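You operate a simulated robot arm through the tools that you are given. There is no shell and no other tool.

You run a simulated robot arm. Do the job below in one go: nothing can be reset, and whatever is moved stays where it is left.

TASK
Put things in order on the top of the teal bench. At the end: the red tag stands on top of the teal pad; the roll of yellow tape stands where the blue clip stood; the blue clip stands where the red tag stood; the green fuse box is on the narrow blue tray; whatever was shut is shut again. Leave all else as you found it, and nothing knocked over.

Only the result counts: the job must be done as asked and must still hold three seconds after the hand-in. Knocking over, shifting, dropping, spilling or breaking anything else fails it.

THE ROBOT
A 5-joint arm with a two-finger parallel gripper, fixed in place. Base frame: the origin is at the foot of the arm, x ahead of it, y to its left, z up; the work surface is at about z = 0. Units: cm, degrees, N and s.
With the tool pointing down near the work surface it reaches from about 26 to 60 cm from the base axis. Its first joint turns from -66.0 to 66.0 degrees. The tool tilts only in the upright plane through the base axis and itself; it spins freely about its own axis. Payload 1.57 kg.
The tool frame sits at the grasp point between the pads (the TCP): z along the fingers, y along the line on which they close. The tips reach 3 cm beyond it. The gripper opens to 8 cm. The fingers are 1.7 cm wide and 1.2 cm thick; the gripper's body (4 by 8.2 cm) begins 8 cm behind the TCP.
Orientation is that of the tool frame in the base frame, as a unit quaternion [x, y, z, w]. With the fingers straight down and closing along the base's y, the tool's x points along the base's -x, its y along +y and its z along -z.

THE INTERFACE
- The arm moves only by the tool send_rows. Its argument "targets" is a list of rows, each a list of 7 numbers: the turn, a rotation vector about the tool's x, y, z in units of 4 degrees (1.0 is 4 degrees), then the shift along the tool's x, y, z in units of 30 mm (1.0 is 30 mm), then the finger opening in m, from 0 to 0.08. In form: [[rx, ry, rz, x, y, z, gripper], ...]. A call has 1 to 20 rows; each row shifts and turns the commanded pose from where the row before left it, along the tool's axes as they then stand. A call with a number of a shift or a turn outside -1 to 1 is refused whole. Rows are played at 5 a second. More than 5 cm and 8.6 degrees between two rows, or a gripper value outside its range, and nothing of the call is played. Where a pose cannot be reached the arm comes as near as it can. A force on the tool above 40 N (or 10 N above the force at the start of the call, whichever is more), or a blocked arm, ends the call early, and 0.2 s more pass. Each finger travels about 15.3 cm/s and halts on what it meets, pressing with about 43 N; the grip force reading is that of the motor and also rises with nothing between the fingers. The clock runs only during rows and for 0.2 s after the last one: add rows that do not move to give the fingers time. The reply holds the time, the measured pose of the TCP, the force on the tool along the base axes, the opening and the grip force, in the units named above and with some noise, with the torque about the TCP (base axes, N m) and any sound that the robot's microphone picked up, and new pictures: "show" is both (left out), scene, wrist or none.
- Cameras (640 x 400 px; columns grow to the right, rows downward): "scene" is fixed at [2.98, 39.65, 50.88]; the picture's right is [-0.79, -0.61, 0.00], its down [-0.44, 0.56, -0.70] and it looks along [0.43, -0.56, -0.71] (base axes); focal length 232 px, centre (320, 200). "wrist" rides on the gripper at [7.2, -0.7, -12.2] in the tool frame; the picture's right is [0.09, 1.00, 0.00], its down [-0.84, 0.08, -0.54] and it looks along [-0.54, 0.05, 0.84] (tool axes); focal length 238 px, centre (320, 200).
- point_at(camera, pixels): for up to 12 pixels [column, row] of the newest picture of that camera ("zoom" is the newest enlarged one), the place [x, y, z] in the base frame of the surface seen there, good to about 0.2 cm. The clock stands still meanwhile.
- inspect(camera, box): a new picture of the part [left, top, right, bottom] of that camera's present view, enlarged. The clock stands still meanwhile.
- sign_off(): hands the job in; it is judged then, once.

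Unless the task says otherwise, let go and move clear before handing in.

The tools are called by a JSON object that holds its "op" and its "data". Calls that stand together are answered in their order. send_rows: Moves the arm, as the interface text tells. Its arguments: {"type":"object","properties":{"targets":{"type":"array","items":{"type":"array","items":{"type":"number"}}},"show":{"type":"string","enum":["both","scene","wrist","none"]}},"required":["targets"]} The other tools are called the same way: point_at (camera, pixels) gives the place of the surface under pixels of a picture; inspect (camera, box) takes an enlarged picture of a part of a camera's view; sign_off () hands the job in.

At the start:

```text
clock: 0.0
tcp_pos: [29.6, -11.86, 30.39]
orientation: [-0.001, 1.0, 0.001, 0.0]
ft_force: [-0.3, -0.2, 0.0]
torque: [-0.01, -0.01, -0.01]
grip_width: 7.99
gripper_force: 0.0
```

scene: 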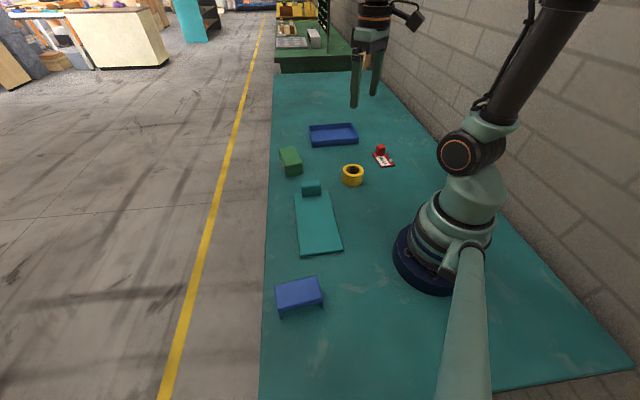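
wrist: 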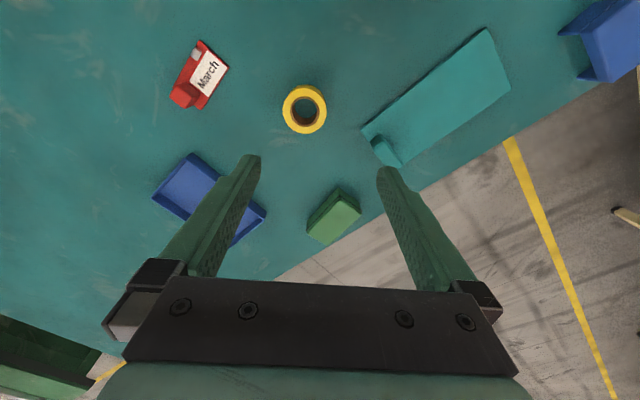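

The scene picture shows the blue tray near (333,135), green box (290,160), yellow tape (353,175), red tag (382,156), teal pad (318,220) and a blue bracket-like thing (299,295). I will enlarge these areas before moving.

{"op": "inspect", "data": {"camera": "scene", "box": [260, 110, 420, 210]}}

{"op": "inspect", "data": {"camera": "scene", "box": [250, 170, 410, 330]}}

{"op": "inspect", "data": {"camera": "wrist", "box": [130, 20, 390, 260]}}

```text
4.00 times, centred on (340, 160) of scene
```

zoom: 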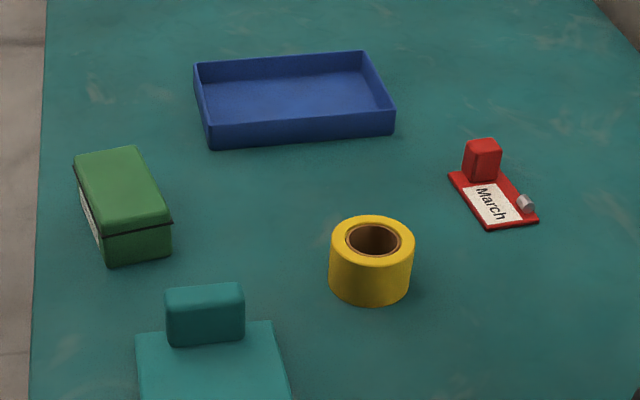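

```text
2.50 times, centred on (330, 250) of scene
```

zoom: 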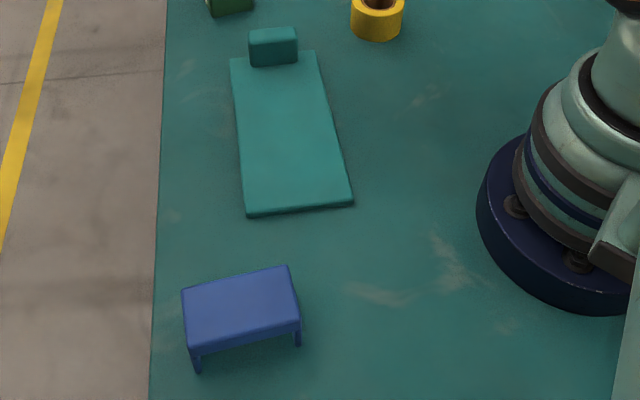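

```text
1.67 times, centred on (260, 140) of wrist
```

zoom: 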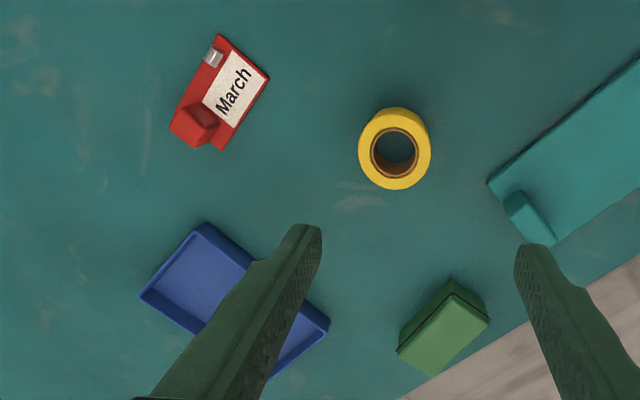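

The blue clip isn't obvious yet; the blue legged thing at (299,295) may be it, or may hide it. I'll enlarge it and other parts of the view, and measure points.

{"op": "inspect", "data": {"camera": "scene", "box": [265, 265, 345, 325]}}

{"op": "inspect", "data": {"camera": "wrist", "box": [540, 0, 640, 100]}}

{"op": "inspect", "data": {"camera": "scene", "box": [260, 0, 420, 110]}}

{"op": "point_at", "data": {"camera": "scene", "pixels": [[275, 287], [317, 277], [323, 300], [279, 313], [298, 295], [281, 318], [324, 308], [300, 320], [300, 312], [352, 170], [381, 149], [385, 161]]}}

{"op": "point_at", "data": {"camera": "scene", "pixels": [[295, 194], [329, 191], [342, 251], [300, 256], [311, 185], [318, 220], [320, 130], [334, 133], [309, 126], [354, 124], [358, 142], [313, 146]]}}

{"op": "point_at", "data": {"camera": "scene", "pixels": [[280, 151], [293, 147], [302, 163], [286, 168], [287, 175], [302, 173], [290, 157], [353, 185], [343, 172], [363, 172], [394, 164], [372, 154]]}}

```text
6.67 times, centred on (305, 295) of scene
```

zoom: 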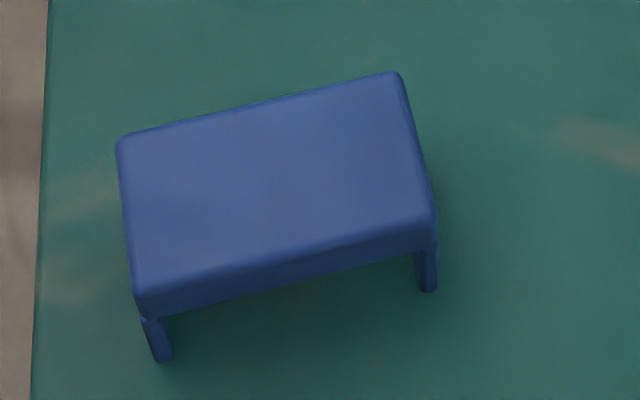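

```text
4.00 times, centred on (590, 50) of wrist
```

zoom: 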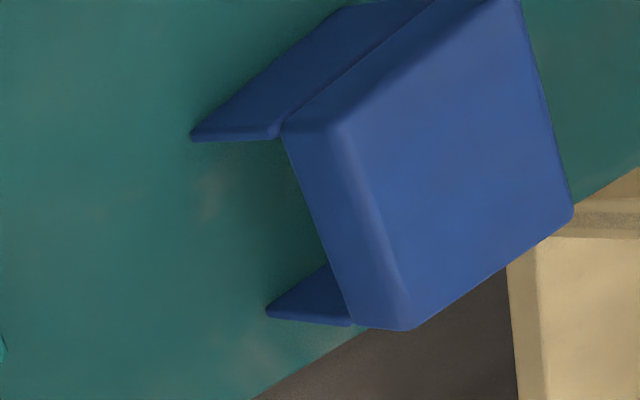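

```text
3.64 times, centred on (340, 55) of scene
```

zoom: 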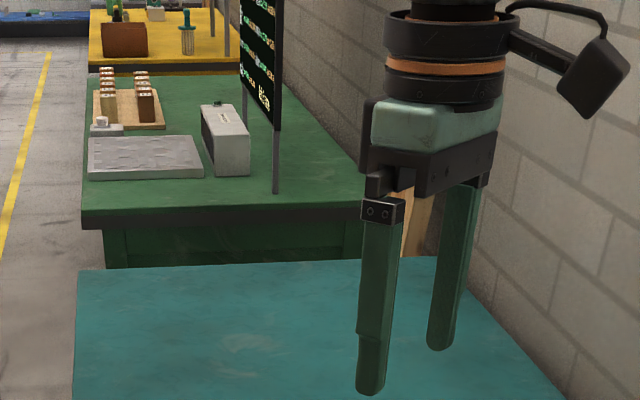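

```text
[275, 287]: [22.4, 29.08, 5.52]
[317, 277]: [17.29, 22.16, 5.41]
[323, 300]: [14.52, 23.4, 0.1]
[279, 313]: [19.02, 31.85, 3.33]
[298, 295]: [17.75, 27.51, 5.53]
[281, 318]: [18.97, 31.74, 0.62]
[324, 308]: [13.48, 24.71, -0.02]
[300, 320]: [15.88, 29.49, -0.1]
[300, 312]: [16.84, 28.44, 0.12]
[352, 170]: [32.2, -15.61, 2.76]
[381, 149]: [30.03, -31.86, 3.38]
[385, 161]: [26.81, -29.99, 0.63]
```

```text
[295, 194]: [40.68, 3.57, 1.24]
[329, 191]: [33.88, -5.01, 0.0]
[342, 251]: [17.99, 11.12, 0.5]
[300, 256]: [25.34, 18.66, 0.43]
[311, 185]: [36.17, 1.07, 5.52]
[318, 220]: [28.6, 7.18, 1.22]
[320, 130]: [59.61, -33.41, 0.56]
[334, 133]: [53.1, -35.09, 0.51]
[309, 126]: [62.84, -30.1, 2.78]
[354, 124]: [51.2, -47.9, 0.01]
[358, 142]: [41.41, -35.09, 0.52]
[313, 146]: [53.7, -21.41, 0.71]
```

```text
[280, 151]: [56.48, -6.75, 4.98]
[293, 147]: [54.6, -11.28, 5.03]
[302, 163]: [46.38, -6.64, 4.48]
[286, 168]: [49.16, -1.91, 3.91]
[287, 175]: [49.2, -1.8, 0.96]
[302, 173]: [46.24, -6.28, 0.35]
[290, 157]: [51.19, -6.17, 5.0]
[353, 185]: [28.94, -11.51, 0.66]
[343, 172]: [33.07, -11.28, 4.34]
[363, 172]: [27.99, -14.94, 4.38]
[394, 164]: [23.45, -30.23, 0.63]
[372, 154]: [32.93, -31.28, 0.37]
```

The blue object at (299,295) is a bridge shape about 8.6 x 5 cm and 5.5 cm high at roughly (18,27); I can't yet see whether something is beneath it. I'll swing the arm left at height to look with both cameras.

{"op": "send_rows", "data": {"targets": [[0, 0, 0, 0.1, 0.95, 0, 0.08], [0, 0, 0, 0.1, 0.95, 0, 0.08], [0, 0, 0, 0.1, 0.95, 0, 0.08], [0, 0, 0, 0.1, 0.95, 0, 0.08], [0, 0, 0, 0.1, 0.95, 0, 0.08], [0, 0, 0, 0.1, 0.95, 0.2, 0.08], [0, 0, 0, 0.1, 0.95, 0.4, 0.08], [0, 0, 0, 0.1, 0.95, 0.4, 0.08], [0, 0, 0, 0.1, 0.95, 0.4, 0.08], [0, 0, 0, 0, 0, 0, 0.08]]}}

```text
clock: 2.2
tcp_pos: [27.0, 13.56, 26.32]
orientation: [-0.001, 1.0, 0.0, 0.001]
ft_force: [0.2, 0.4, -0.3]
torque: [-0.02, -0.02, 0.01]
grip_width: 8.01
gripper_force: 0.1
```

scene: 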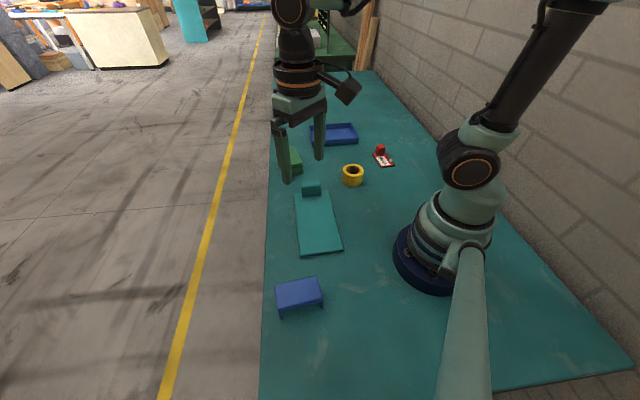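
wrist: 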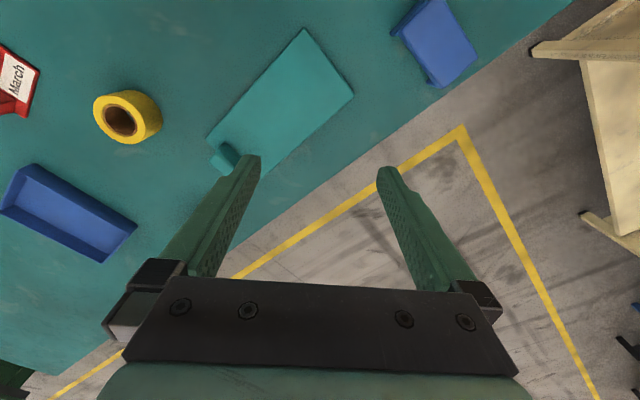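

The swing shows no other blue object on the bench, so the clip is either the bridge at (299,295) or something under it. I'll lower and spin the wrist camera to look into the bridge's opening.

{"op": "send_rows", "data": {"targets": [[0, 0, 0, -0.224, 0.455, 0.87, 0.02], [0, 0, 0, -0.224, 0.455, 0.87, 0.02], [0, 0, 0, -0.224, 0.455, 0.87, 0.02], [0, 0, 0, -0.224, 0.455, 0.87, 0.02], [0, 0, 0, -0.224, 0.455, 0.87, 0.02], [0, 0, 0, -0.224, 0.455, 0.87, 0.02], [0, 0, 0, -0.224, 0.455, 0.87, 0.02], [0, 0, -1, 0, 0, 0, 0.02], [0, 0, -1, 0, 0, 0, 0.02], [0, 0, -1, 0, 0, 0, 0.02], [0, 0, -1, 0, 0, 0, 0.02], [0, 0, -1, 0, 0, 0, 0.02], [0, 0, -1, 0, 0, 0, 0.02], [0, 0, -1, 0, 0, 0, 0.02], [0, 0, -1, 0, 0, 0, 0.02], [0, 0, -1, 0, 0, 0, 0.02], [0, 0, -1, 0, 0, 0, 0.02], [0, 0, -1, 0, 0, 0, 0.02], [0, 0, -1, 0, 0, 0, 0.02], [0, 0, -1, 0, 0, 0, 0.02]], "show": "wrist"}}

{"op": "send_rows", "data": {"targets": [[0, 0, -1, 0, 0, 0, 0.02], [0, 0, -1, 0, 0, 0, 0.02], [0, 0, -1, 0, 0, 0, 0.02], [0, 0, -1, 0, 0, 0, 0.02], [0, 0, -1, 0, 0, 0, 0.02], [0, 0, -1, 0, 0, 0, 0.02], [0, 0, -1, 0, 0, 0, 0.02], [0, 0, -1, 0, 0, 0, 0.02], [0, 0, -1, 0, 0, 0, 0.02], [0, 0, -1, 0, 0, 0, 0.02], [0, 0, -1, 0, 0, 0, 0.02], [0, 0, -1, 0, 0, 0, 0.02]]}}

```text
clock: 6.4
tcp_pos: [31.56, 23.27, 7.96]
orientation: [-0.439, 0.899, 0.001, 0.0]
ft_force: [0.4, 0.4, 1.2]
torque: [-0.02, 0.01, 0.0]
grip_width: 2.0
gripper_force: 0.2
```

wrist: 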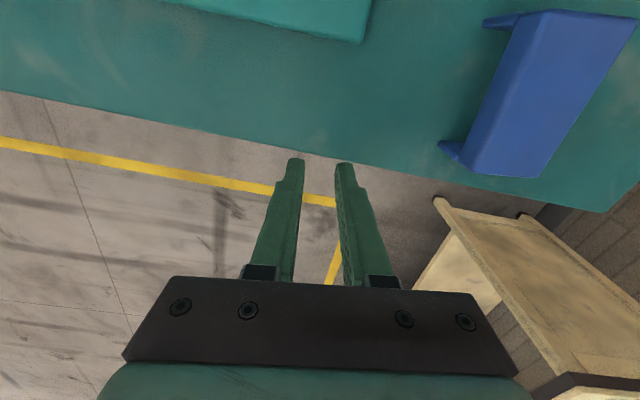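

```text
clock: 9.0
tcp_pos: [31.63, 23.42, 8.08]
orientation: [0.767, -0.641, 0.0, 0.0]
ft_force: [-0.9, -0.1, 0.3]
torque: [-0.01, -0.01, -0.03]
grip_width: 1.98
gripper_force: 0.0
```

scene: 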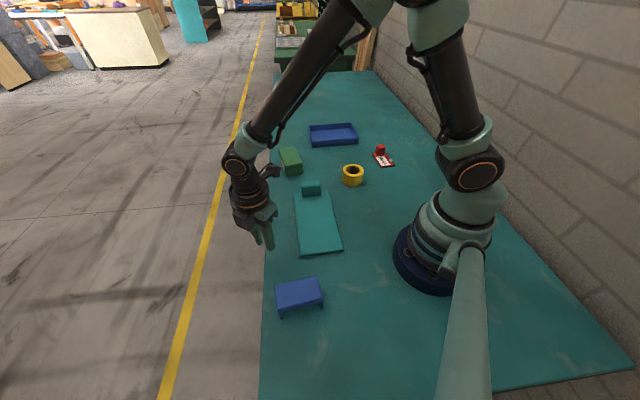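
wrist: 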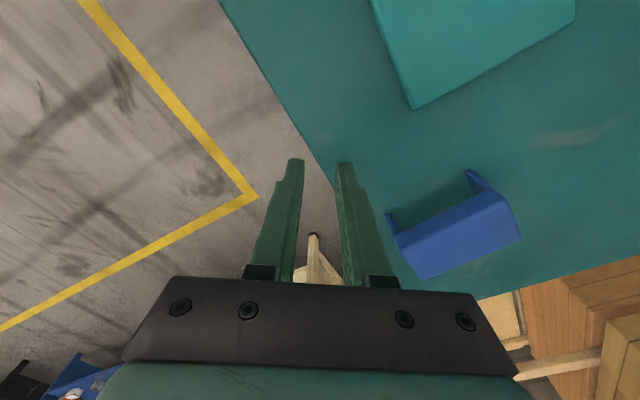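

{"op": "inspect", "data": {"camera": "wrist", "box": [370, 150, 540, 290]}}

{"op": "inspect", "data": {"camera": "scene", "box": [260, 100, 420, 200]}}

```text
2.86 times, centred on (455, 220) of wrist
```

zoom: 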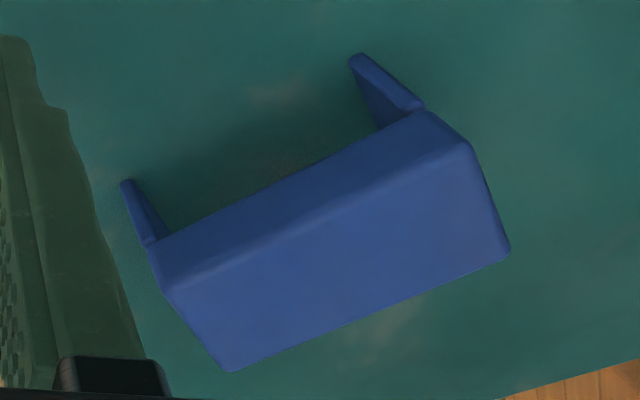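

```text
4.00 times, centred on (340, 150) of scene
```

zoom: 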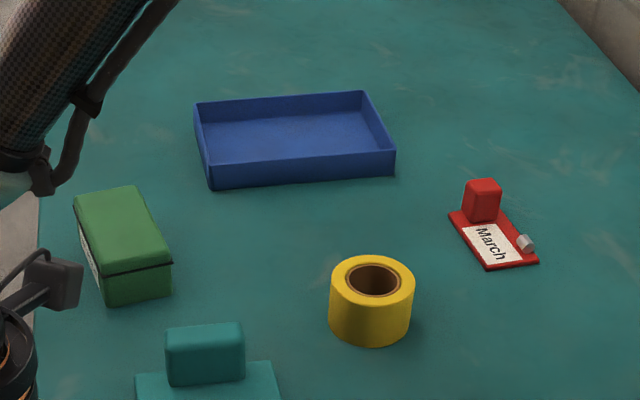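

The zoomed wrist view (370–540,150–290) shows only bare bench under the bridge, so that bridge shape is the blue clip; the six named things match the six on the bench. Next I go up and over to the red tag to look at it closely.

{"op": "send_rows", "data": {"targets": [[0, 0, 0, 0, 0, -1, 0.04], [0, 0, 0, 0, 0, -1, 0.04], [0, 0, 0, 0, 0, -1, 0.04], [0, 0, 0, 0, 0, -1, 0.04], [0, 0, 0, 0.963, 0.174, 0, 0.04], [0, 0, 0, 0.963, 0.174, 0, 0.04], [0, 0, 0, 0.963, 0.174, 0, 0.04], [0, 0, 0, 0.963, 0.174, 0, 0.04], [0, 0, 0, 0.963, 0.174, 0, 0.04], [0, 0, 0, 0.963, 0.174, 0, 0.04], [0, 0, 0, 0.963, 0.174, 0, 0.04], [0, 0, 0, 0.963, 0.174, 0, 0.04], [0, 0, 0, 0.963, 0.174, 0, 0.04], [0, 0, 0, 0.963, 0.174, 0, 0.04], [0, 0, 0, 0.963, 0.174, 0, 0.04], [0, 0, 0, 0.963, 0.174, 0, 0.04], [0, 0, 0, 0.963, 0.174, 0, 0.04], [0, 0, 0, 0.963, 0.174, 0, 0.04], [0, 0, 0, 0.963, 0.174, 0, 0.04], [0, 0, 0, 0, 0, 0, 0.04]]}}

```text
clock: 13.2
tcp_pos: [31.35, -20.88, 19.91]
orientation: [0.766, -0.642, 0.0, -0.001]
ft_force: [-0.7, 0.2, -0.2]
torque: [-0.03, 0.01, -0.01]
grip_width: 3.99
gripper_force: 0.1
```

scene: 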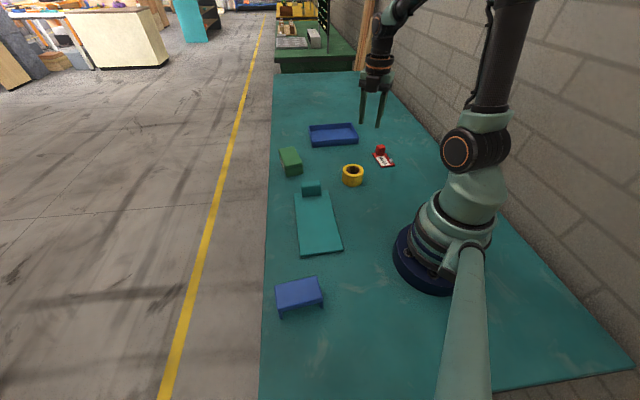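
wrist: 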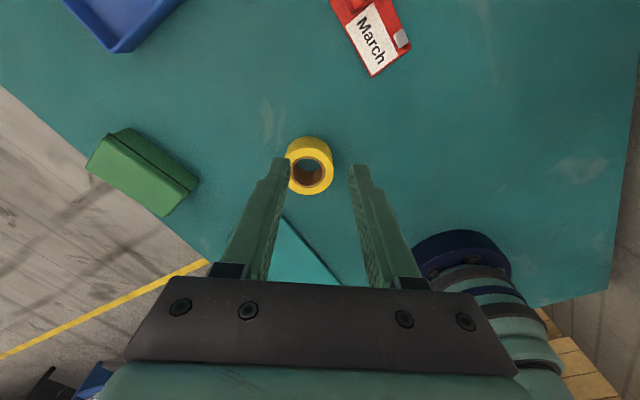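

The camera at this spin looks back toward +y, with the tag at the top edge (370,35). I'll move further in -y so that the tag comes to mid-picture.

{"op": "send_rows", "data": {"targets": [[0, 0, 0, 0.963, 0.174, 0, 0.06], [0, 0, 0, 0.963, 0.174, 0, 0.06], [0, 0, 0, 0.963, 0.174, 0, 0.06], [0, 0, 0, 0.963, 0.174, 0, 0.06], [0, 0, 0, 0.963, 0.174, 0, 0.06], [0, 0, 0, 0.963, 0.174, 0, 0.06], [0, 0, 0, 0, 0, 0, 0.06]]}}

```text
clock: 14.8
tcp_pos: [31.24, -38.39, 20.06]
orientation: [0.766, -0.643, 0.0, -0.001]
ft_force: [0.5, 1.1, 0.4]
torque: [-0.01, 0.01, -0.01]
grip_width: 5.99
gripper_force: 0.0
```

scene: 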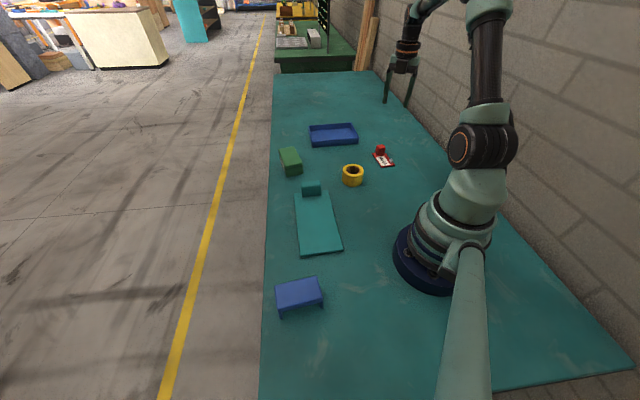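
wrist: 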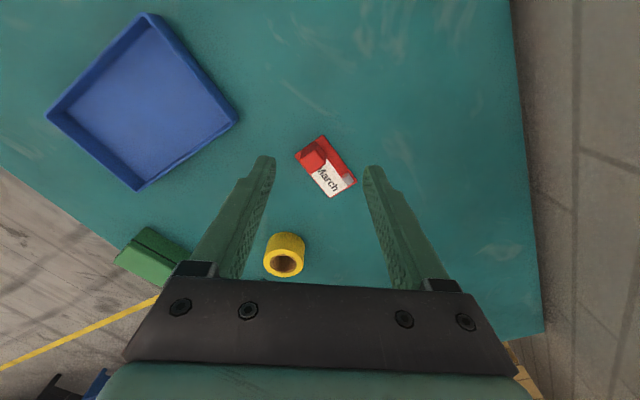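

The tag is at (325,165) in the wrist view and the tray at (143,100); I'll enlarge and measure them.

{"op": "inspect", "data": {"camera": "wrist", "box": [280, 120, 376, 210]}}

{"op": "point_at", "data": {"camera": "wrist", "pixels": [[48, 118], [146, 14], [237, 122], [138, 189], [140, 100], [60, 118], [147, 28], [228, 120], [138, 178], [100, 145], [190, 60], [195, 155]]}}

```text
4.44 times, centred on (328, 165) of wrist
```

zoom: 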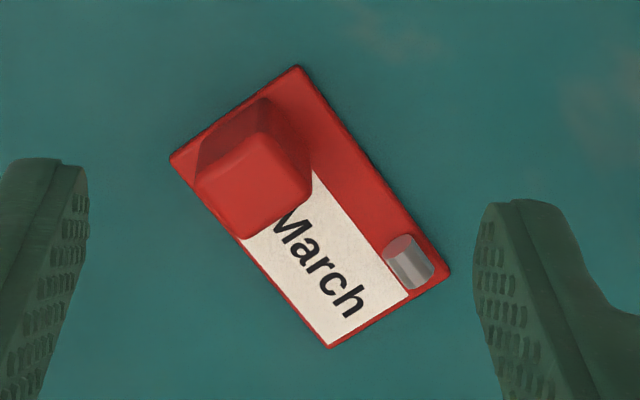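

```text
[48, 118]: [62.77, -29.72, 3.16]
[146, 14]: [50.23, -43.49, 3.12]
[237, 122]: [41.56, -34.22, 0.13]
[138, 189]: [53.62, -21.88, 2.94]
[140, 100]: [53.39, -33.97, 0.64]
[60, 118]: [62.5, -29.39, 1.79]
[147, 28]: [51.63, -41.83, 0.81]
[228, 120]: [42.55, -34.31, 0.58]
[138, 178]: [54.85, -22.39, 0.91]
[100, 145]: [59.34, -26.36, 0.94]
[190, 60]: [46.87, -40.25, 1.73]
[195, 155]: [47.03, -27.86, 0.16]
```

{"op": "point_at", "data": {"camera": "zoom", "pixels": [[297, 70], [175, 160], [446, 272], [328, 345], [255, 165], [203, 185], [262, 132], [307, 182], [248, 228], [408, 260], [300, 270], [320, 130]]}}

```text
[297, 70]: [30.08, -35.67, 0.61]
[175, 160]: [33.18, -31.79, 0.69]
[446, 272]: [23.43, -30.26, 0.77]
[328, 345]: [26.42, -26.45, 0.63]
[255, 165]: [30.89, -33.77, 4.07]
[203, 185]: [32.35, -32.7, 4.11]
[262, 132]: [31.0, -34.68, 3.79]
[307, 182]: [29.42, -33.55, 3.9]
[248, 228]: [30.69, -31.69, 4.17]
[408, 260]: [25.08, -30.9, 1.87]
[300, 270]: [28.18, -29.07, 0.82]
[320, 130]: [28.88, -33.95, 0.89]
```

The tag is 8.6 x 5 cm centred at (28.3,-31.0), with its grip block at (30.9,-33.2), top z 4.1. I'll spin 48° so the fingers close along its long axis, move over the block and lower to z≈10.

{"op": "send_rows", "data": {"targets": [[0, 0, 1, 0, 0, 0, 0.045], [0, 0, 1, 0, 0, 0, 0.045], [0, 0, 1, 0, 0, 0, 0.045], [0, 0, 1, 0, 0, 0, 0.045], [0, 0, 1, 0, 0, 0, 0.045], [0, 0, 1, 0, 0, 0, 0.045], [0, 0, 1, 0, 0, 0, 0.045], [0, 0, 1, 0, 0, 0, 0.045], [0, 0, 1, 0, 0, 0, 0.045], [0, 0, 1, 0, 0, 0, 0.045], [0, 0, 1, 0, 0, 0, 0.045], [0, 0, 1, 0, 0, 0, 0.045], [0, 0, 0, -0.65, 0.587, 0, 0.045], [0, 0, 0, -0.65, 0.587, 0, 0.045], [0, 0, 0, 0, 0, 0.8, 0.045], [0, 0, 0, 0, 0, 0.8, 0.045], [0, 0, 0, 0, 0, 0.8, 0.045], [0, 0, 0, 0, 0, 0.8, 0.045], [0, 0, 0, 0, 0, 0, 0.045]], "show": "both"}}

```text
clock: 18.8
tcp_pos: [30.81, -32.99, 10.48]
orientation: [-0.438, 0.899, -0.001, 0.001]
ft_force: [0.2, 1.1, -0.3]
torque: [-0.02, 0.0, 0.02]
grip_width: 4.47
gripper_force: 0.0
```

scene: 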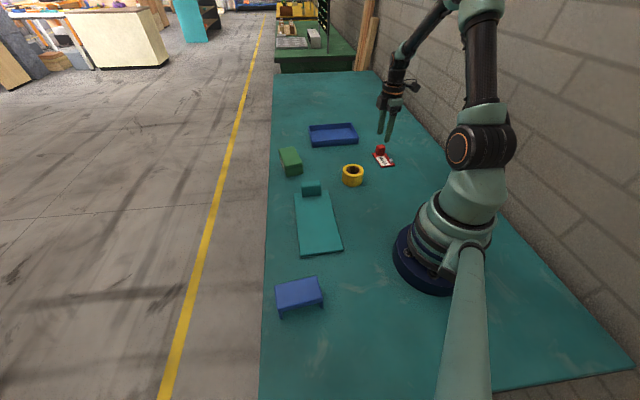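
wrist: 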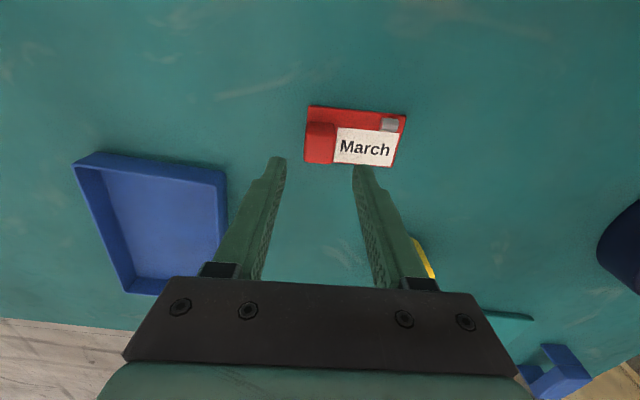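

The tag is square to the fingers at (355,138) in the wrist view. I'll check the block's top centre before descending.

{"op": "inspect", "data": {"camera": "wrist", "box": [290, 90, 420, 180]}}

```text
4.44 times, centred on (355, 135) of wrist
```

zoom: 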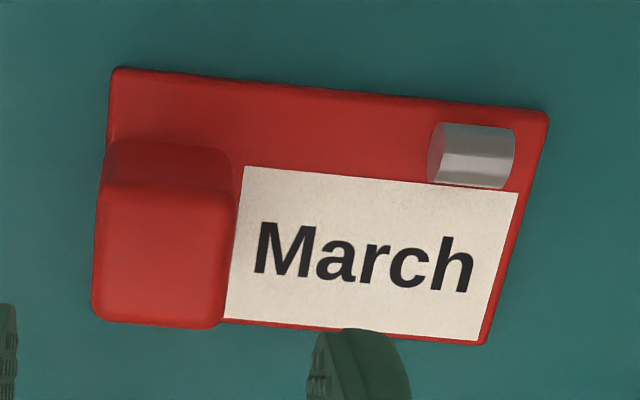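

{"op": "point_at", "data": {"camera": "zoom", "pixels": [[108, 190], [225, 195], [102, 310], [212, 320], [165, 250], [118, 72], [544, 116], [484, 340], [470, 150], [165, 160]]}}

```text
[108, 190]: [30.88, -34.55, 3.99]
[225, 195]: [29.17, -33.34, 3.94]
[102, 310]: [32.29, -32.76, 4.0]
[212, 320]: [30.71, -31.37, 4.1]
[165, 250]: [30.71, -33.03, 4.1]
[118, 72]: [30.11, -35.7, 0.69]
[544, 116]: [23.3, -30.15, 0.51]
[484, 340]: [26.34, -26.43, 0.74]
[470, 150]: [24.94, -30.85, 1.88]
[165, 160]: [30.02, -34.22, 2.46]
```

Block centre is (30.76,-33.0), right under the TCP. Descend to z≈4.5 and close.

{"op": "send_rows", "data": {"targets": [[0, 0, 0, 0, 0, 0.5, 0.045], [0, 0, 0, 0, 0, 0.5, 0.045], [0, 0, 0, 0, 0, 0.5, 0.045], [0, 0, 0, 0, 0, 0.49, 0.045], [0, 0, 0, 0, 0, 0, 0.045], [0, 0, 0, 0, 0, 0, 0.015], [0, 0, 0, 0, 0, 0, 0.01], [0, 0, 0, 0, 0, 0, 0.01], [0, 0, 0, 0, 0, 0, 0.01]]}}

```text
clock: 20.8
tcp_pos: [30.81, -33.12, 4.25]
orientation: [-0.439, 0.899, 0.0, 0.0]
ft_force: [0.3, -0.8, 0.1]
torque: [0.0, -0.05, -0.02]
grip_width: 2.47
gripper_force: 36.5
```

scene: 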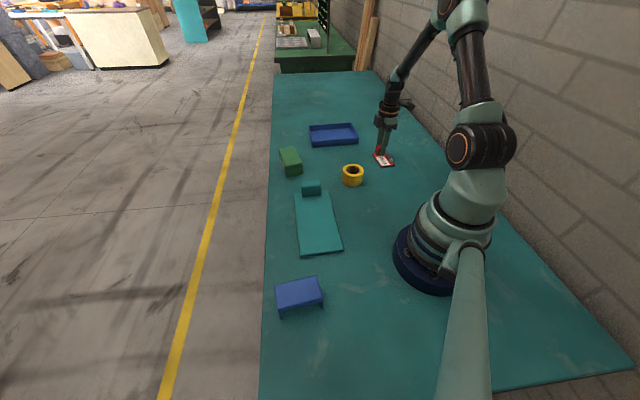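
wrist: 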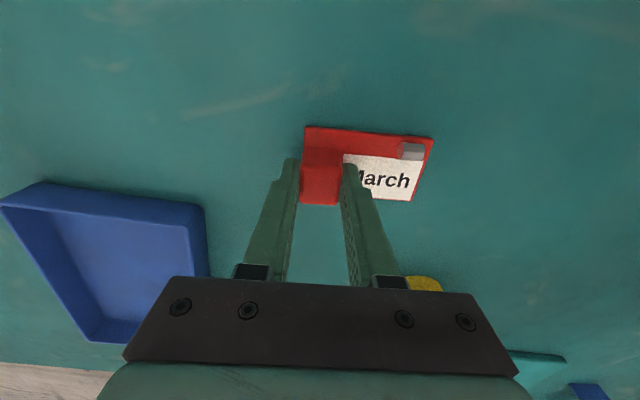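

The block is held at 2.47 cm wide. I'll lift straight up and use the scene zoom to measure the pad.

{"op": "send_rows", "data": {"targets": [[0, 0, 0, 0, 0, -0.4, 0.01], [0, 0, 0, 0, 0, -0.8, 0.01], [0, 0, 0, 0, 0, -1, 0.01], [0, 0, 0, 0, 0, -1, 0.01], [0, 0, 0, 0, 0, -1, 0.01], [0, 0, 0, 0, 0, -1, 0.01], [0, 0, 0, 0, 0, 0, 0.01]]}}

{"op": "inspect", "data": {"camera": "scene", "box": [280, 170, 376, 266]}}

```text
clock: 22.4
tcp_pos: [31.05, -32.97, 20.03]
orientation: [-0.439, 0.899, 0.0, -0.001]
ft_force: [0.6, 0.4, -0.5]
torque: [0.0, 0.0, -0.01]
grip_width: 2.49
gripper_force: 36.8
```

scene: 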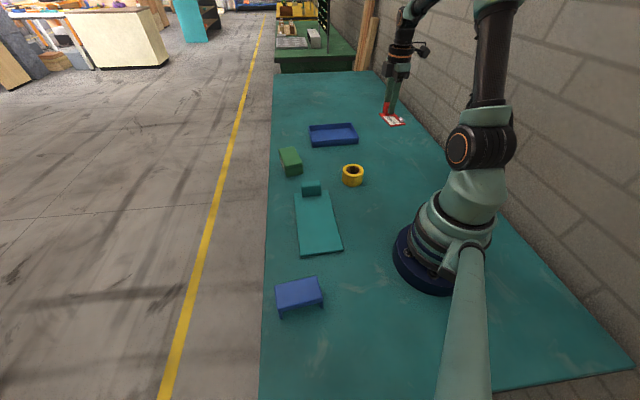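
wrist: 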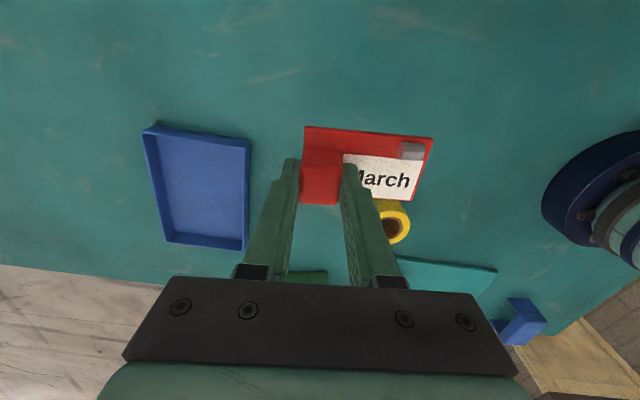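

```text
4.17 times, centred on (328, 218) of scene
```

zoom: 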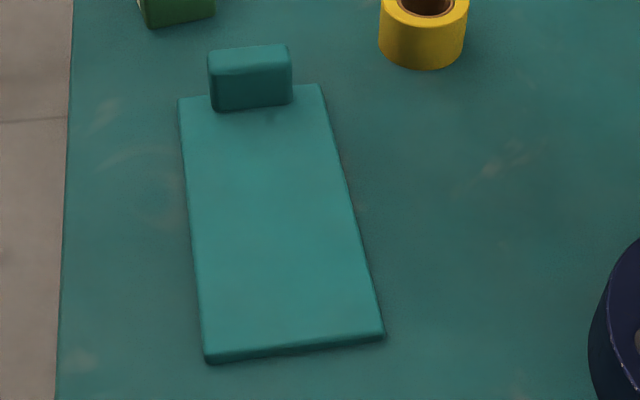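

{"op": "point_at", "data": {"camera": "zoom", "pixels": [[182, 103], [318, 88], [380, 332], [206, 350], [214, 105], [287, 102], [250, 75], [212, 60], [288, 55], [280, 220], [290, 160], [285, 300]]}}

```text
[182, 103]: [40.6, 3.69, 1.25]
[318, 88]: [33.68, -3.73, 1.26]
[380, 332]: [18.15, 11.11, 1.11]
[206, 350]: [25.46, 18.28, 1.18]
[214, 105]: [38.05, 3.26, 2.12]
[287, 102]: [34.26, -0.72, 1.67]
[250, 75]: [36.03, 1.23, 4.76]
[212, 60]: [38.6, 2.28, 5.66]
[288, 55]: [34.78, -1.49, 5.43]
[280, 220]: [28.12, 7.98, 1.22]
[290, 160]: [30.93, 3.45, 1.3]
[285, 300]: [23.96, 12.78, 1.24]
```

The pad's corners give a centre (29.5,7.3), long axis at 136°, top z 1.22, with its handle at the (36,1) end. I'll carry the tag over so its centre sits at about (29.2,7.6), turned 5.6° to match.

{"op": "send_rows", "data": {"targets": [[0, 0, 0, -0.923, 0.705, 0, 0.01], [0, 0, 0, -0.923, 0.705, 0, 0.01], [0, 0, 0, -0.923, 0.705, 0, 0.01], [0, 0, 0, -0.923, 0.705, 0, 0.01], [0, 0, 0, -0.923, 0.705, 0, 0.01], [0, 0, 0, -0.923, 0.705, 0, 0.01], [0, 0, 0, -0.923, 0.705, 0, 0.01], [0, 0, 0, -0.923, 0.705, 0, 0.01], [0, 0, 0, -0.923, 0.705, 0, 0.01], [0, 0, 0, -0.923, 0.705, 0, 0.01], [0, 0, 0, -0.923, 0.705, 0, 0.01], [0, 0, 0.7, 0, 0, 0, 0.01], [0, 0, 0.7, 0, 0, 0, 0.01], [0, 0, 0, 0, 0, 1, 0.01], [0, 0, 0, 0, 0, 1, 0.01], [0, 0, 0, 0, 0, 1, 0.01], [0, 0, 0, 0, 0, 0.4, 0.01], [0, 0, 0, 0, 0, 0, 0.01]]}}

```text
clock: 26.2
tcp_pos: [31.45, 5.13, 9.67]
orientation: [-0.395, 0.919, 0.001, 0.0]
ft_force: [0.4, -0.8, -0.6]
torque: [0.01, 0.0, -0.01]
grip_width: 2.48
gripper_force: 36.8
```

scene: 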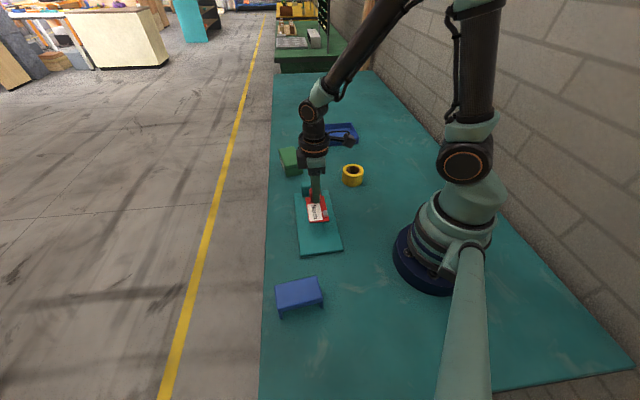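
wrist: 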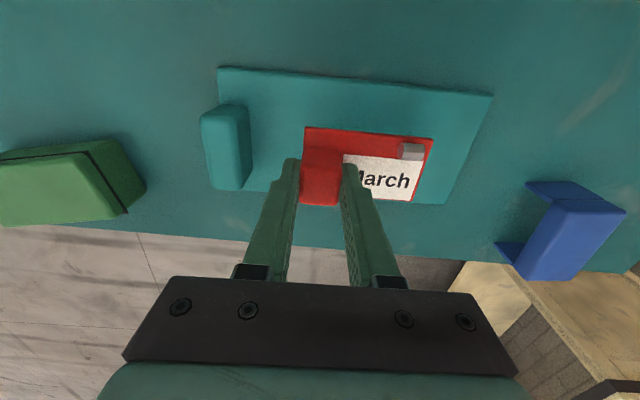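

The tag hangs square over the pad, clear of its handle at (225,145). Lowering slowly to just touching.

{"op": "send_rows", "data": {"targets": [[0, 0, 0, 0, 0, 0.4, 0.01], [0, 0, 0, 0, 0, 0.4, 0.01], [0, 0, 0, 0, 0, 0.4, 0.01], [0, 0, 0, 0, 0, 0.07, 0.01], [0, 0, 0, 0, 0, 0.06, 0.01], [0, 0, 0, 0, 0, 0.04, 0.01], [0, 0, 0, 0, 0, 0, 0.01]], "show": "wrist"}}

```text
clock: 27.8
tcp_pos: [31.44, 5.29, 5.66]
orientation: [-0.394, 0.919, -0.001, 0.0]
ft_force: [-0.3, 0.0, -0.6]
torque: [0.0, -0.01, -0.01]
grip_width: 2.49
gripper_force: 36.5
```

wrist: 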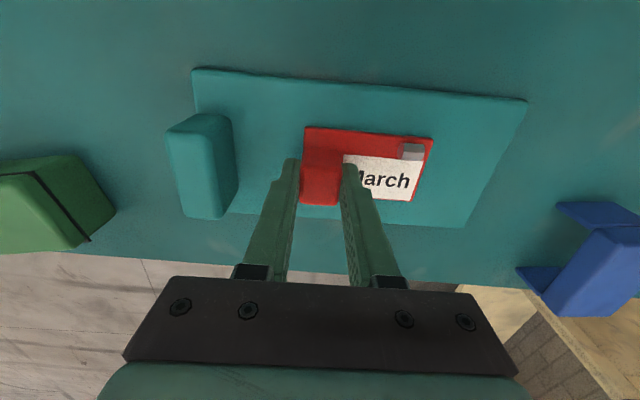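

No contact force yet at z≈5.7; I'll creep down a few tenths of a millimetre at a time.

{"op": "send_rows", "data": {"targets": [[0, 0, 0, 0, 0, 0.02, 0.01], [0, 0, 0, 0, 0, 0.02, 0.01], [0, 0, 0, 0, 0, 0, 0.01]], "show": "none"}}

```text
clock: 28.6
tcp_pos: [31.47, 5.12, 5.62]
orientation: [-0.394, 0.919, 0.0, 0.0]
ft_force: [0.4, 1.8, 2.0]
torque: [0.01, 0.02, 0.0]
grip_width: 2.49
gripper_force: 36.1
```

A slight upward force of 2 N suggests contact. One more small step to confirm, then let go.

{"op": "send_rows", "data": {"targets": [[0, 0, 0, 0, 0, 0.015, 0.01], [0, 0, 0, 0, 0, 0, 0.01]], "show": "none"}}

```text
clock: 29.2
tcp_pos: [31.46, 5.15, 5.43]
orientation: [-0.394, 0.919, 0.0, 0.001]
ft_force: [-2.8, -1.1, 19.1]
torque: [0.06, 0.26, 0.06]
grip_width: 2.5
gripper_force: 36.5
```

19 N: the tag is seated on the pad. Back off a hair, open, and rise.

{"op": "send_rows", "data": {"targets": [[0, 0, 0, 0, 0, -0.015, 0.01], [0, 0, 0, 0, 0, 0, 0.04], [0, 0, 0, 0, 0, 0, 0.04], [0, 0, 0, 0, 0, -0.3, 0.04], [0, 0, 0, 0, 0, -0.6, 0.04], [0, 0, 0, 0, 0, -1, 0.04], [0, 0, 0, 0, 0, -1, 0.04], [0, 0, 0, 0, 0, -1, 0.04], [0, 0, 0, 0, 0, -1, 0.06], [0, 0, 0, 0, 0, 0, 0.08]]}}

```text
clock: 31.4
tcp_pos: [31.47, 5.08, 20.43]
orientation: [-0.394, 0.919, 0.0, 0.0]
ft_force: [0.0, 0.3, -0.2]
torque: [0.02, 0.01, 0.0]
grip_width: 8.01
gripper_force: 0.1
```

scene: 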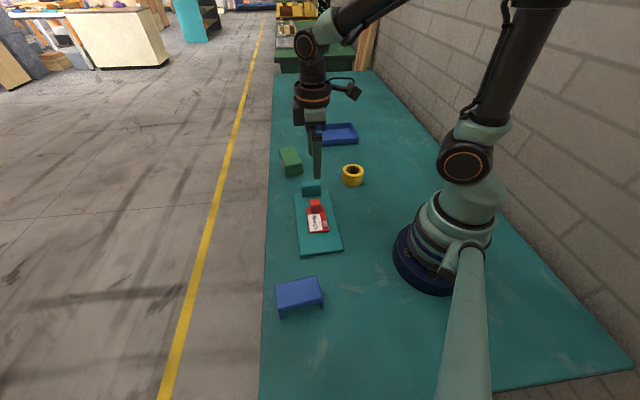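
wrist: 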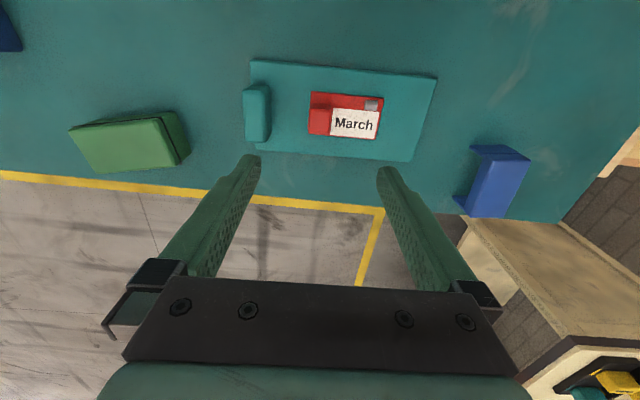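

The tag now sits on the pad at (346,115). Next the blue clip at (495,180): enlarge and measure.

{"op": "inspect", "data": {"camera": "wrist", "box": [440, 130, 550, 230]}}

{"op": "inspect", "data": {"camera": "scene", "box": [260, 265, 340, 325]}}

{"op": "point_at", "data": {"camera": "zoom", "pixels": [[165, 138], [430, 78], [470, 220], [182, 295], [320, 180], [190, 355], [468, 285], [300, 290], [325, 270], [400, 245], [250, 300], [172, 316]]}}

```text
4.00 times, centred on (495, 180) of wrist
```

zoom: 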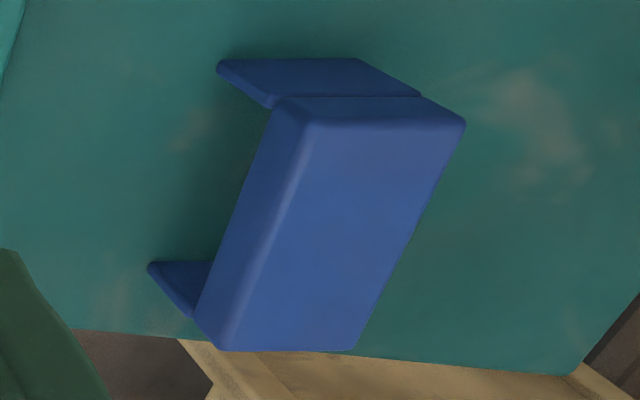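

```text
6.67 times, centred on (300, 295) of scene
```

zoom: 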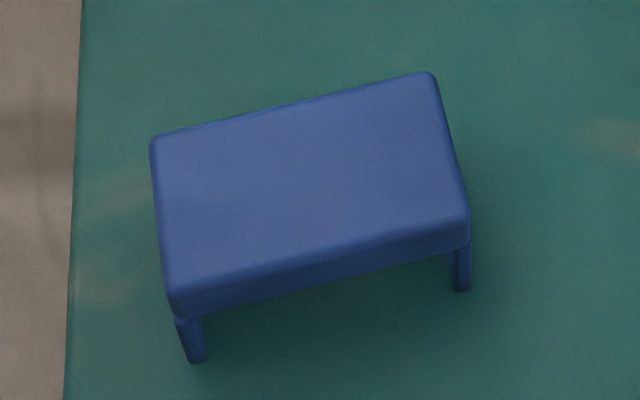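

```text
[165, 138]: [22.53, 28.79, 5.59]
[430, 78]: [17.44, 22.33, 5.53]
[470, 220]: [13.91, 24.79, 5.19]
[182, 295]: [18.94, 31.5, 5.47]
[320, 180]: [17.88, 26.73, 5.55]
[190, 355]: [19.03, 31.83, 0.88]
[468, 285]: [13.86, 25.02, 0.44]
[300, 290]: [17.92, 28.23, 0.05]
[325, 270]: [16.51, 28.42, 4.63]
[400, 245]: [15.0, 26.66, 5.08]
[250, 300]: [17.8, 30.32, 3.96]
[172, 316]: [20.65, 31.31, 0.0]
```

Under the clip the scene point (300,290 zoom) reads bench level, so it is empty; the clip's top is centred at (18.2,26.85), z 5.55, about 8.2 x 4.3 with its short axis at 142°. I'll spin 6°, move above it and lower to z≈12.

{"op": "send_rows", "data": {"targets": [[0, 0, -0.76, 0, 0, 0, 0.075], [0, 0, -0.76, 0, 0, 0, 0.075], [0, 0, 0, -0.3825, 0.991, 0, 0.075], [0, 0, 0, -0.3825, 0.991, 0, 0.075], [0, 0, 0, -0.3825, 0.991, 0, 0.075], [0, 0, 0, -0.3825, 0.991, 0, 0.075], [0, 0, 0, -0.3825, 0.991, 0, 0.075], [0, 0, 0, -0.3825, 0.991, 0, 0.075], [0, 0, 0, -0.3825, 0.991, 0, 0.075], [0, 0, 0, -0.3825, 0.991, 0, 0.075], [0, 0, 0, 0, 0, 0.9, 0.075], [0, 0, 0, 0, 0, 0.9, 0.075], [0, 0, 0, 0, 0, 0.9, 0.075], [0, 0, 0, 0, 0, 0, 0.075]]}}

```text
clock: 34.4
tcp_pos: [18.17, 26.78, 12.21]
orientation: [-0.442, 0.897, 0.001, 0.0]
ft_force: [0.2, 0.3, -0.8]
torque: [0.01, -0.03, -0.02]
grip_width: 7.49
gripper_force: 0.1
```

scene: 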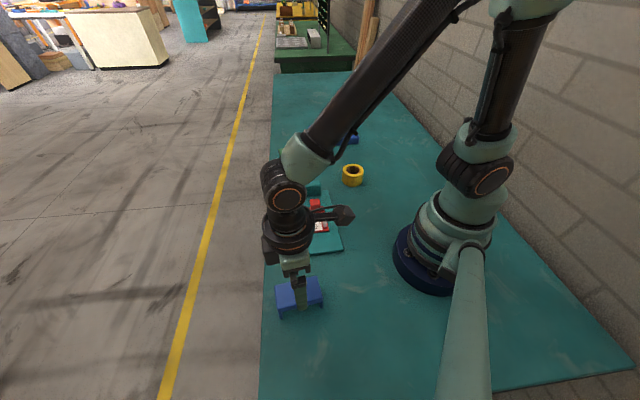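
wrist: 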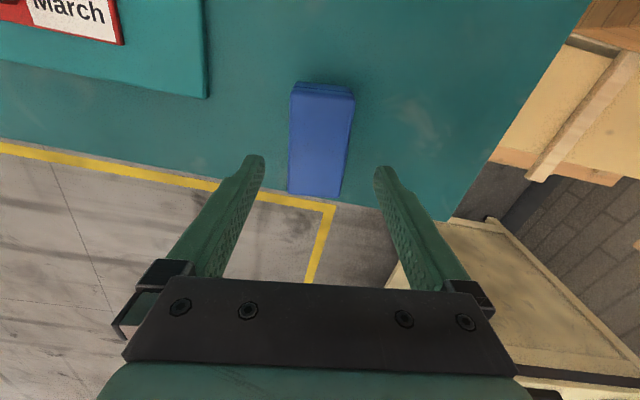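

The clip at (321,140) is centred between the fingers. Checking its corners once more before the grip.

{"op": "inspect", "data": {"camera": "wrist", "box": [265, 70, 375, 205]}}

{"op": "point_at", "data": {"camera": "wrist", "pixels": [[293, 92], [352, 97], [341, 193], [291, 190], [320, 140], [320, 85]]}}

```text
2.96 times, centred on (320, 138) of wrist
```

zoom: 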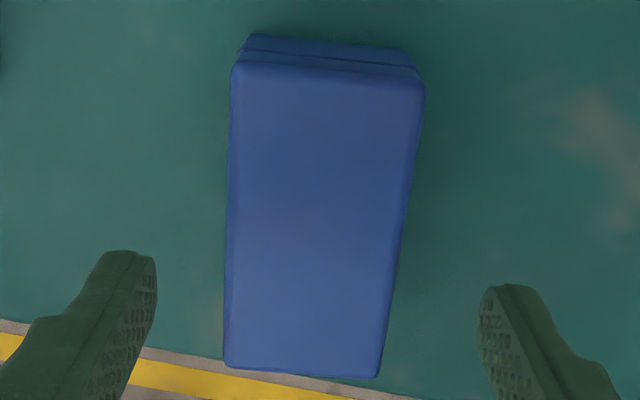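

```text
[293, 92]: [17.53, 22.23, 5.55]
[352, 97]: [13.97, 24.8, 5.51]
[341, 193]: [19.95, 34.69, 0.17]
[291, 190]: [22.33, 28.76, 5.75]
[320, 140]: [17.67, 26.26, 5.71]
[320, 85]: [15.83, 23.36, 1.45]
```

Good: the centre is (18.2,26.8). Descend to z≈5.6 and close on the slab.

{"op": "send_rows", "data": {"targets": [[0, 0, 0, 0, 0, 0.6, 0.075], [0, 0, 0, 0, 0, 0.6, 0.075], [0, 0, 0, 0, 0, 0.5, 0.075], [0, 0, 0, 0, 0, 0.5, 0.075], [0, 0, 0, 0, 0, 0, 0.075], [0, 0, 0, 0, 0, 0, 0.055], [0, 0, 0, 0, 0, 0, 0.04], [0, 0, 0, 0, 0, 0, 0.035], [0, 0, 0, 0, 0, 0, 0.035]]}}

```text
clock: 36.4
tcp_pos: [18.21, 26.99, 5.5]
orientation: [-0.442, 0.897, 0.0, -0.001]
ft_force: [0.2, 0.1, 0.3]
torque: [-0.03, -0.01, -0.01]
grip_width: 4.89
gripper_force: 42.7
```

scene: 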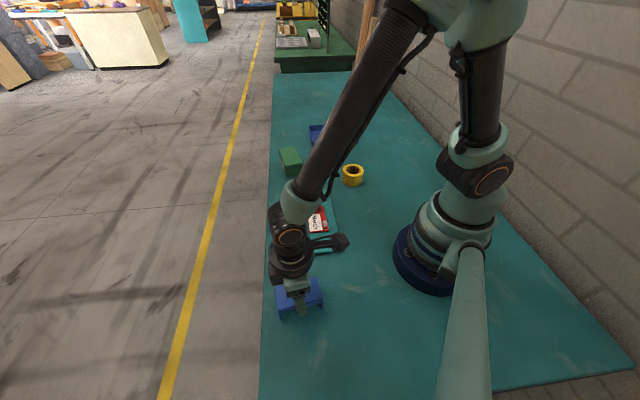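
wrist: 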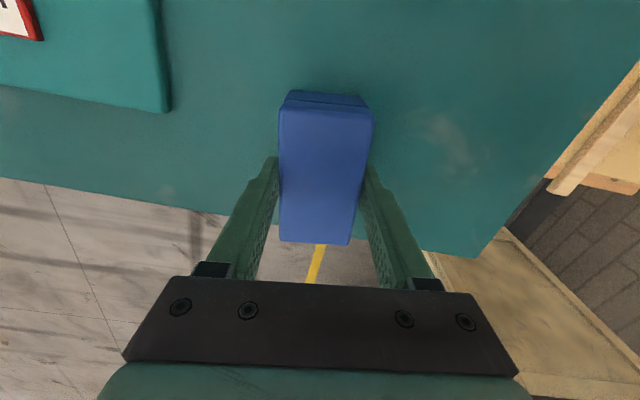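

Gripped at 4.89 cm. There's a faint seam between slab and legs, so I lift a little and check that the whole thing comes up.

{"op": "send_rows", "data": {"targets": [[0, 0, 0, 0, 0, -0.2, 0.035], [0, 0, 0, 0, 0, -0.4, 0.035], [0, 0, 0, 0, 0, -0.4, 0.035], [0, 0, 0, 0, 0, 0, 0.035]]}}

{"op": "inspect", "data": {"camera": "scene", "box": [250, 240, 350, 330]}}

```text
clock: 37.4
tcp_pos: [18.17, 26.79, 8.46]
orientation: [-0.442, 0.897, 0.0, 0.0]
ft_force: [0.1, 0.5, -1.2]
torque: [0.02, 0.0, 0.0]
grip_width: 4.92
gripper_force: 42.7
```

scene: 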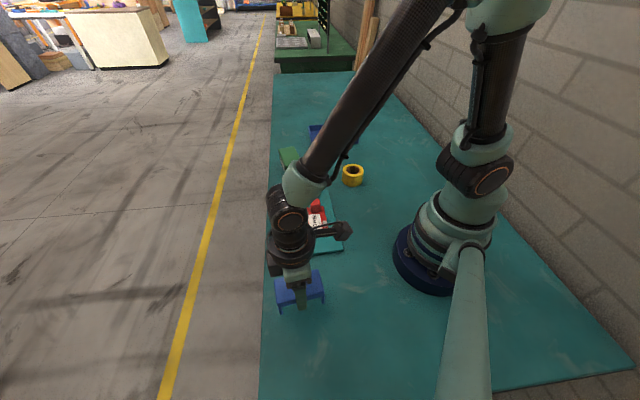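
wrist: 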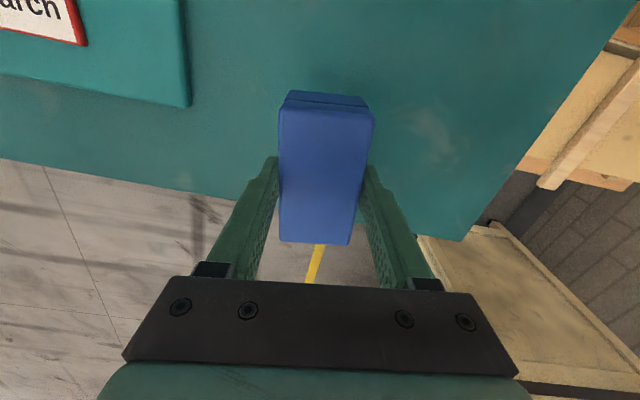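

```text
4.44 times, centred on (300, 285) of scene
```

zoom: 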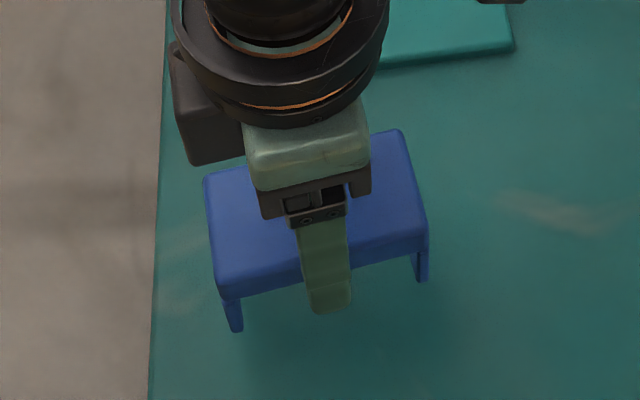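

The whole clip lifts in one piece with nothing under it. Now carry it up and around to the tag's old spot (28.2,-31.0).

{"op": "send_rows", "data": {"targets": [[0, 0, 0, 0, 0, -0.95, 0.035], [0, 0, 0, 0, 0, -0.95, 0.035], [0, 0, 0, 0, 0, -0.95, 0.035], [0, 0, 0, 0, 0, -0.95, 0.035], [0, 0, 0, 0.3825, -0.991, 0, 0.035], [0, 0, 0, 0.3825, -0.991, 0, 0.035], [0, 0, 0, 0.3825, -0.991, 0, 0.035], [0, 0, 0, 0.3825, -0.991, 0, 0.035], [0, 0, 0, 0.3825, -0.991, 0, 0.035], [0, 0, 0, 0.3825, -0.991, 0, 0.035], [0, 0, 0, 0.3825, -0.991, 0, 0.035], [0, 0, 0, 0.3825, -0.991, 0, 0.035], [0, 0, 0, 0, 0, 0, 0.035]], "show": "none"}}

{"op": "send_rows", "data": {"targets": [[0, 0, 0, 0.927, -0.588, 0, 0.035], [0, 0, 0, 0.927, -0.588, 0, 0.035], [0, 0, 0, 0.927, -0.588, 0, 0.035], [0, 0, 0, 0.927, -0.588, 0, 0.035], [0, 0, 0, 0.927, -0.588, 0, 0.035], [0, 0, 0, 0.927, -0.588, 0, 0.035], [0, 0, 0, 0.927, -0.588, 0, 0.035], [0, 0, 0, 0.927, -0.588, 0, 0.035], [0, 0, 0, 0.927, -0.588, 0, 0.035], [0, 0, 0, 0.927, -0.588, 0, 0.035], [0, 0, 0, 0.927, -0.588, 0, 0.035], [0, 0, 0, 0, 0, 0, 0.035], [0, 0, 0, 0, 0, 0, 0.035]]}}

```text
clock: 40.2
tcp_pos: [31.27, 5.12, 19.91]
orientation: [-0.442, 0.897, 0.0, 0.0]
ft_force: [0.2, -0.3, -0.6]
torque: [0.0, -0.03, -0.03]
grip_width: 4.9
gripper_force: 43.0
```

```text
clock: 43.0
tcp_pos: [28.28, -30.9, 20.04]
orientation: [-0.442, 0.897, 0.0, 0.0]
ft_force: [0.2, 0.1, -0.8]
torque: [0.03, 0.0, -0.01]
grip_width: 4.88
gripper_force: 43.5
```

scene: 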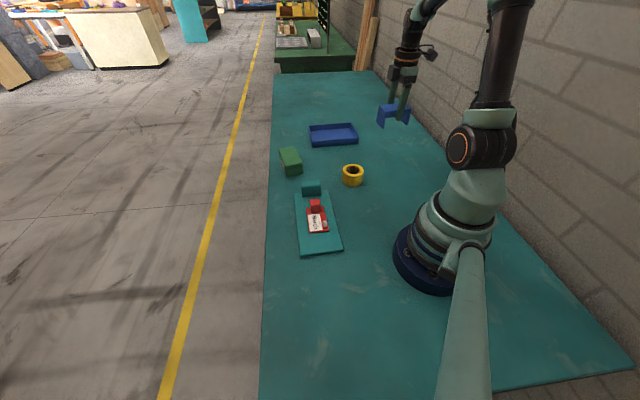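
wrist: 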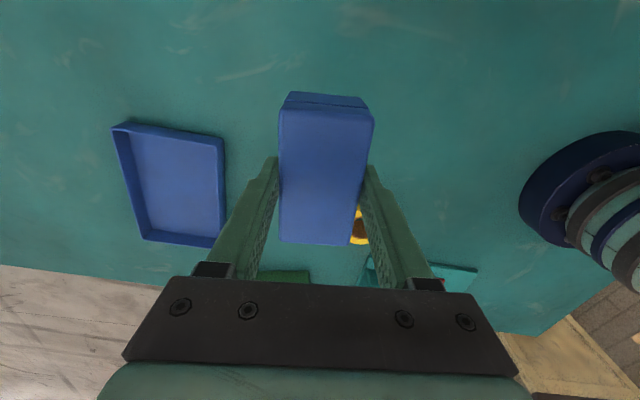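

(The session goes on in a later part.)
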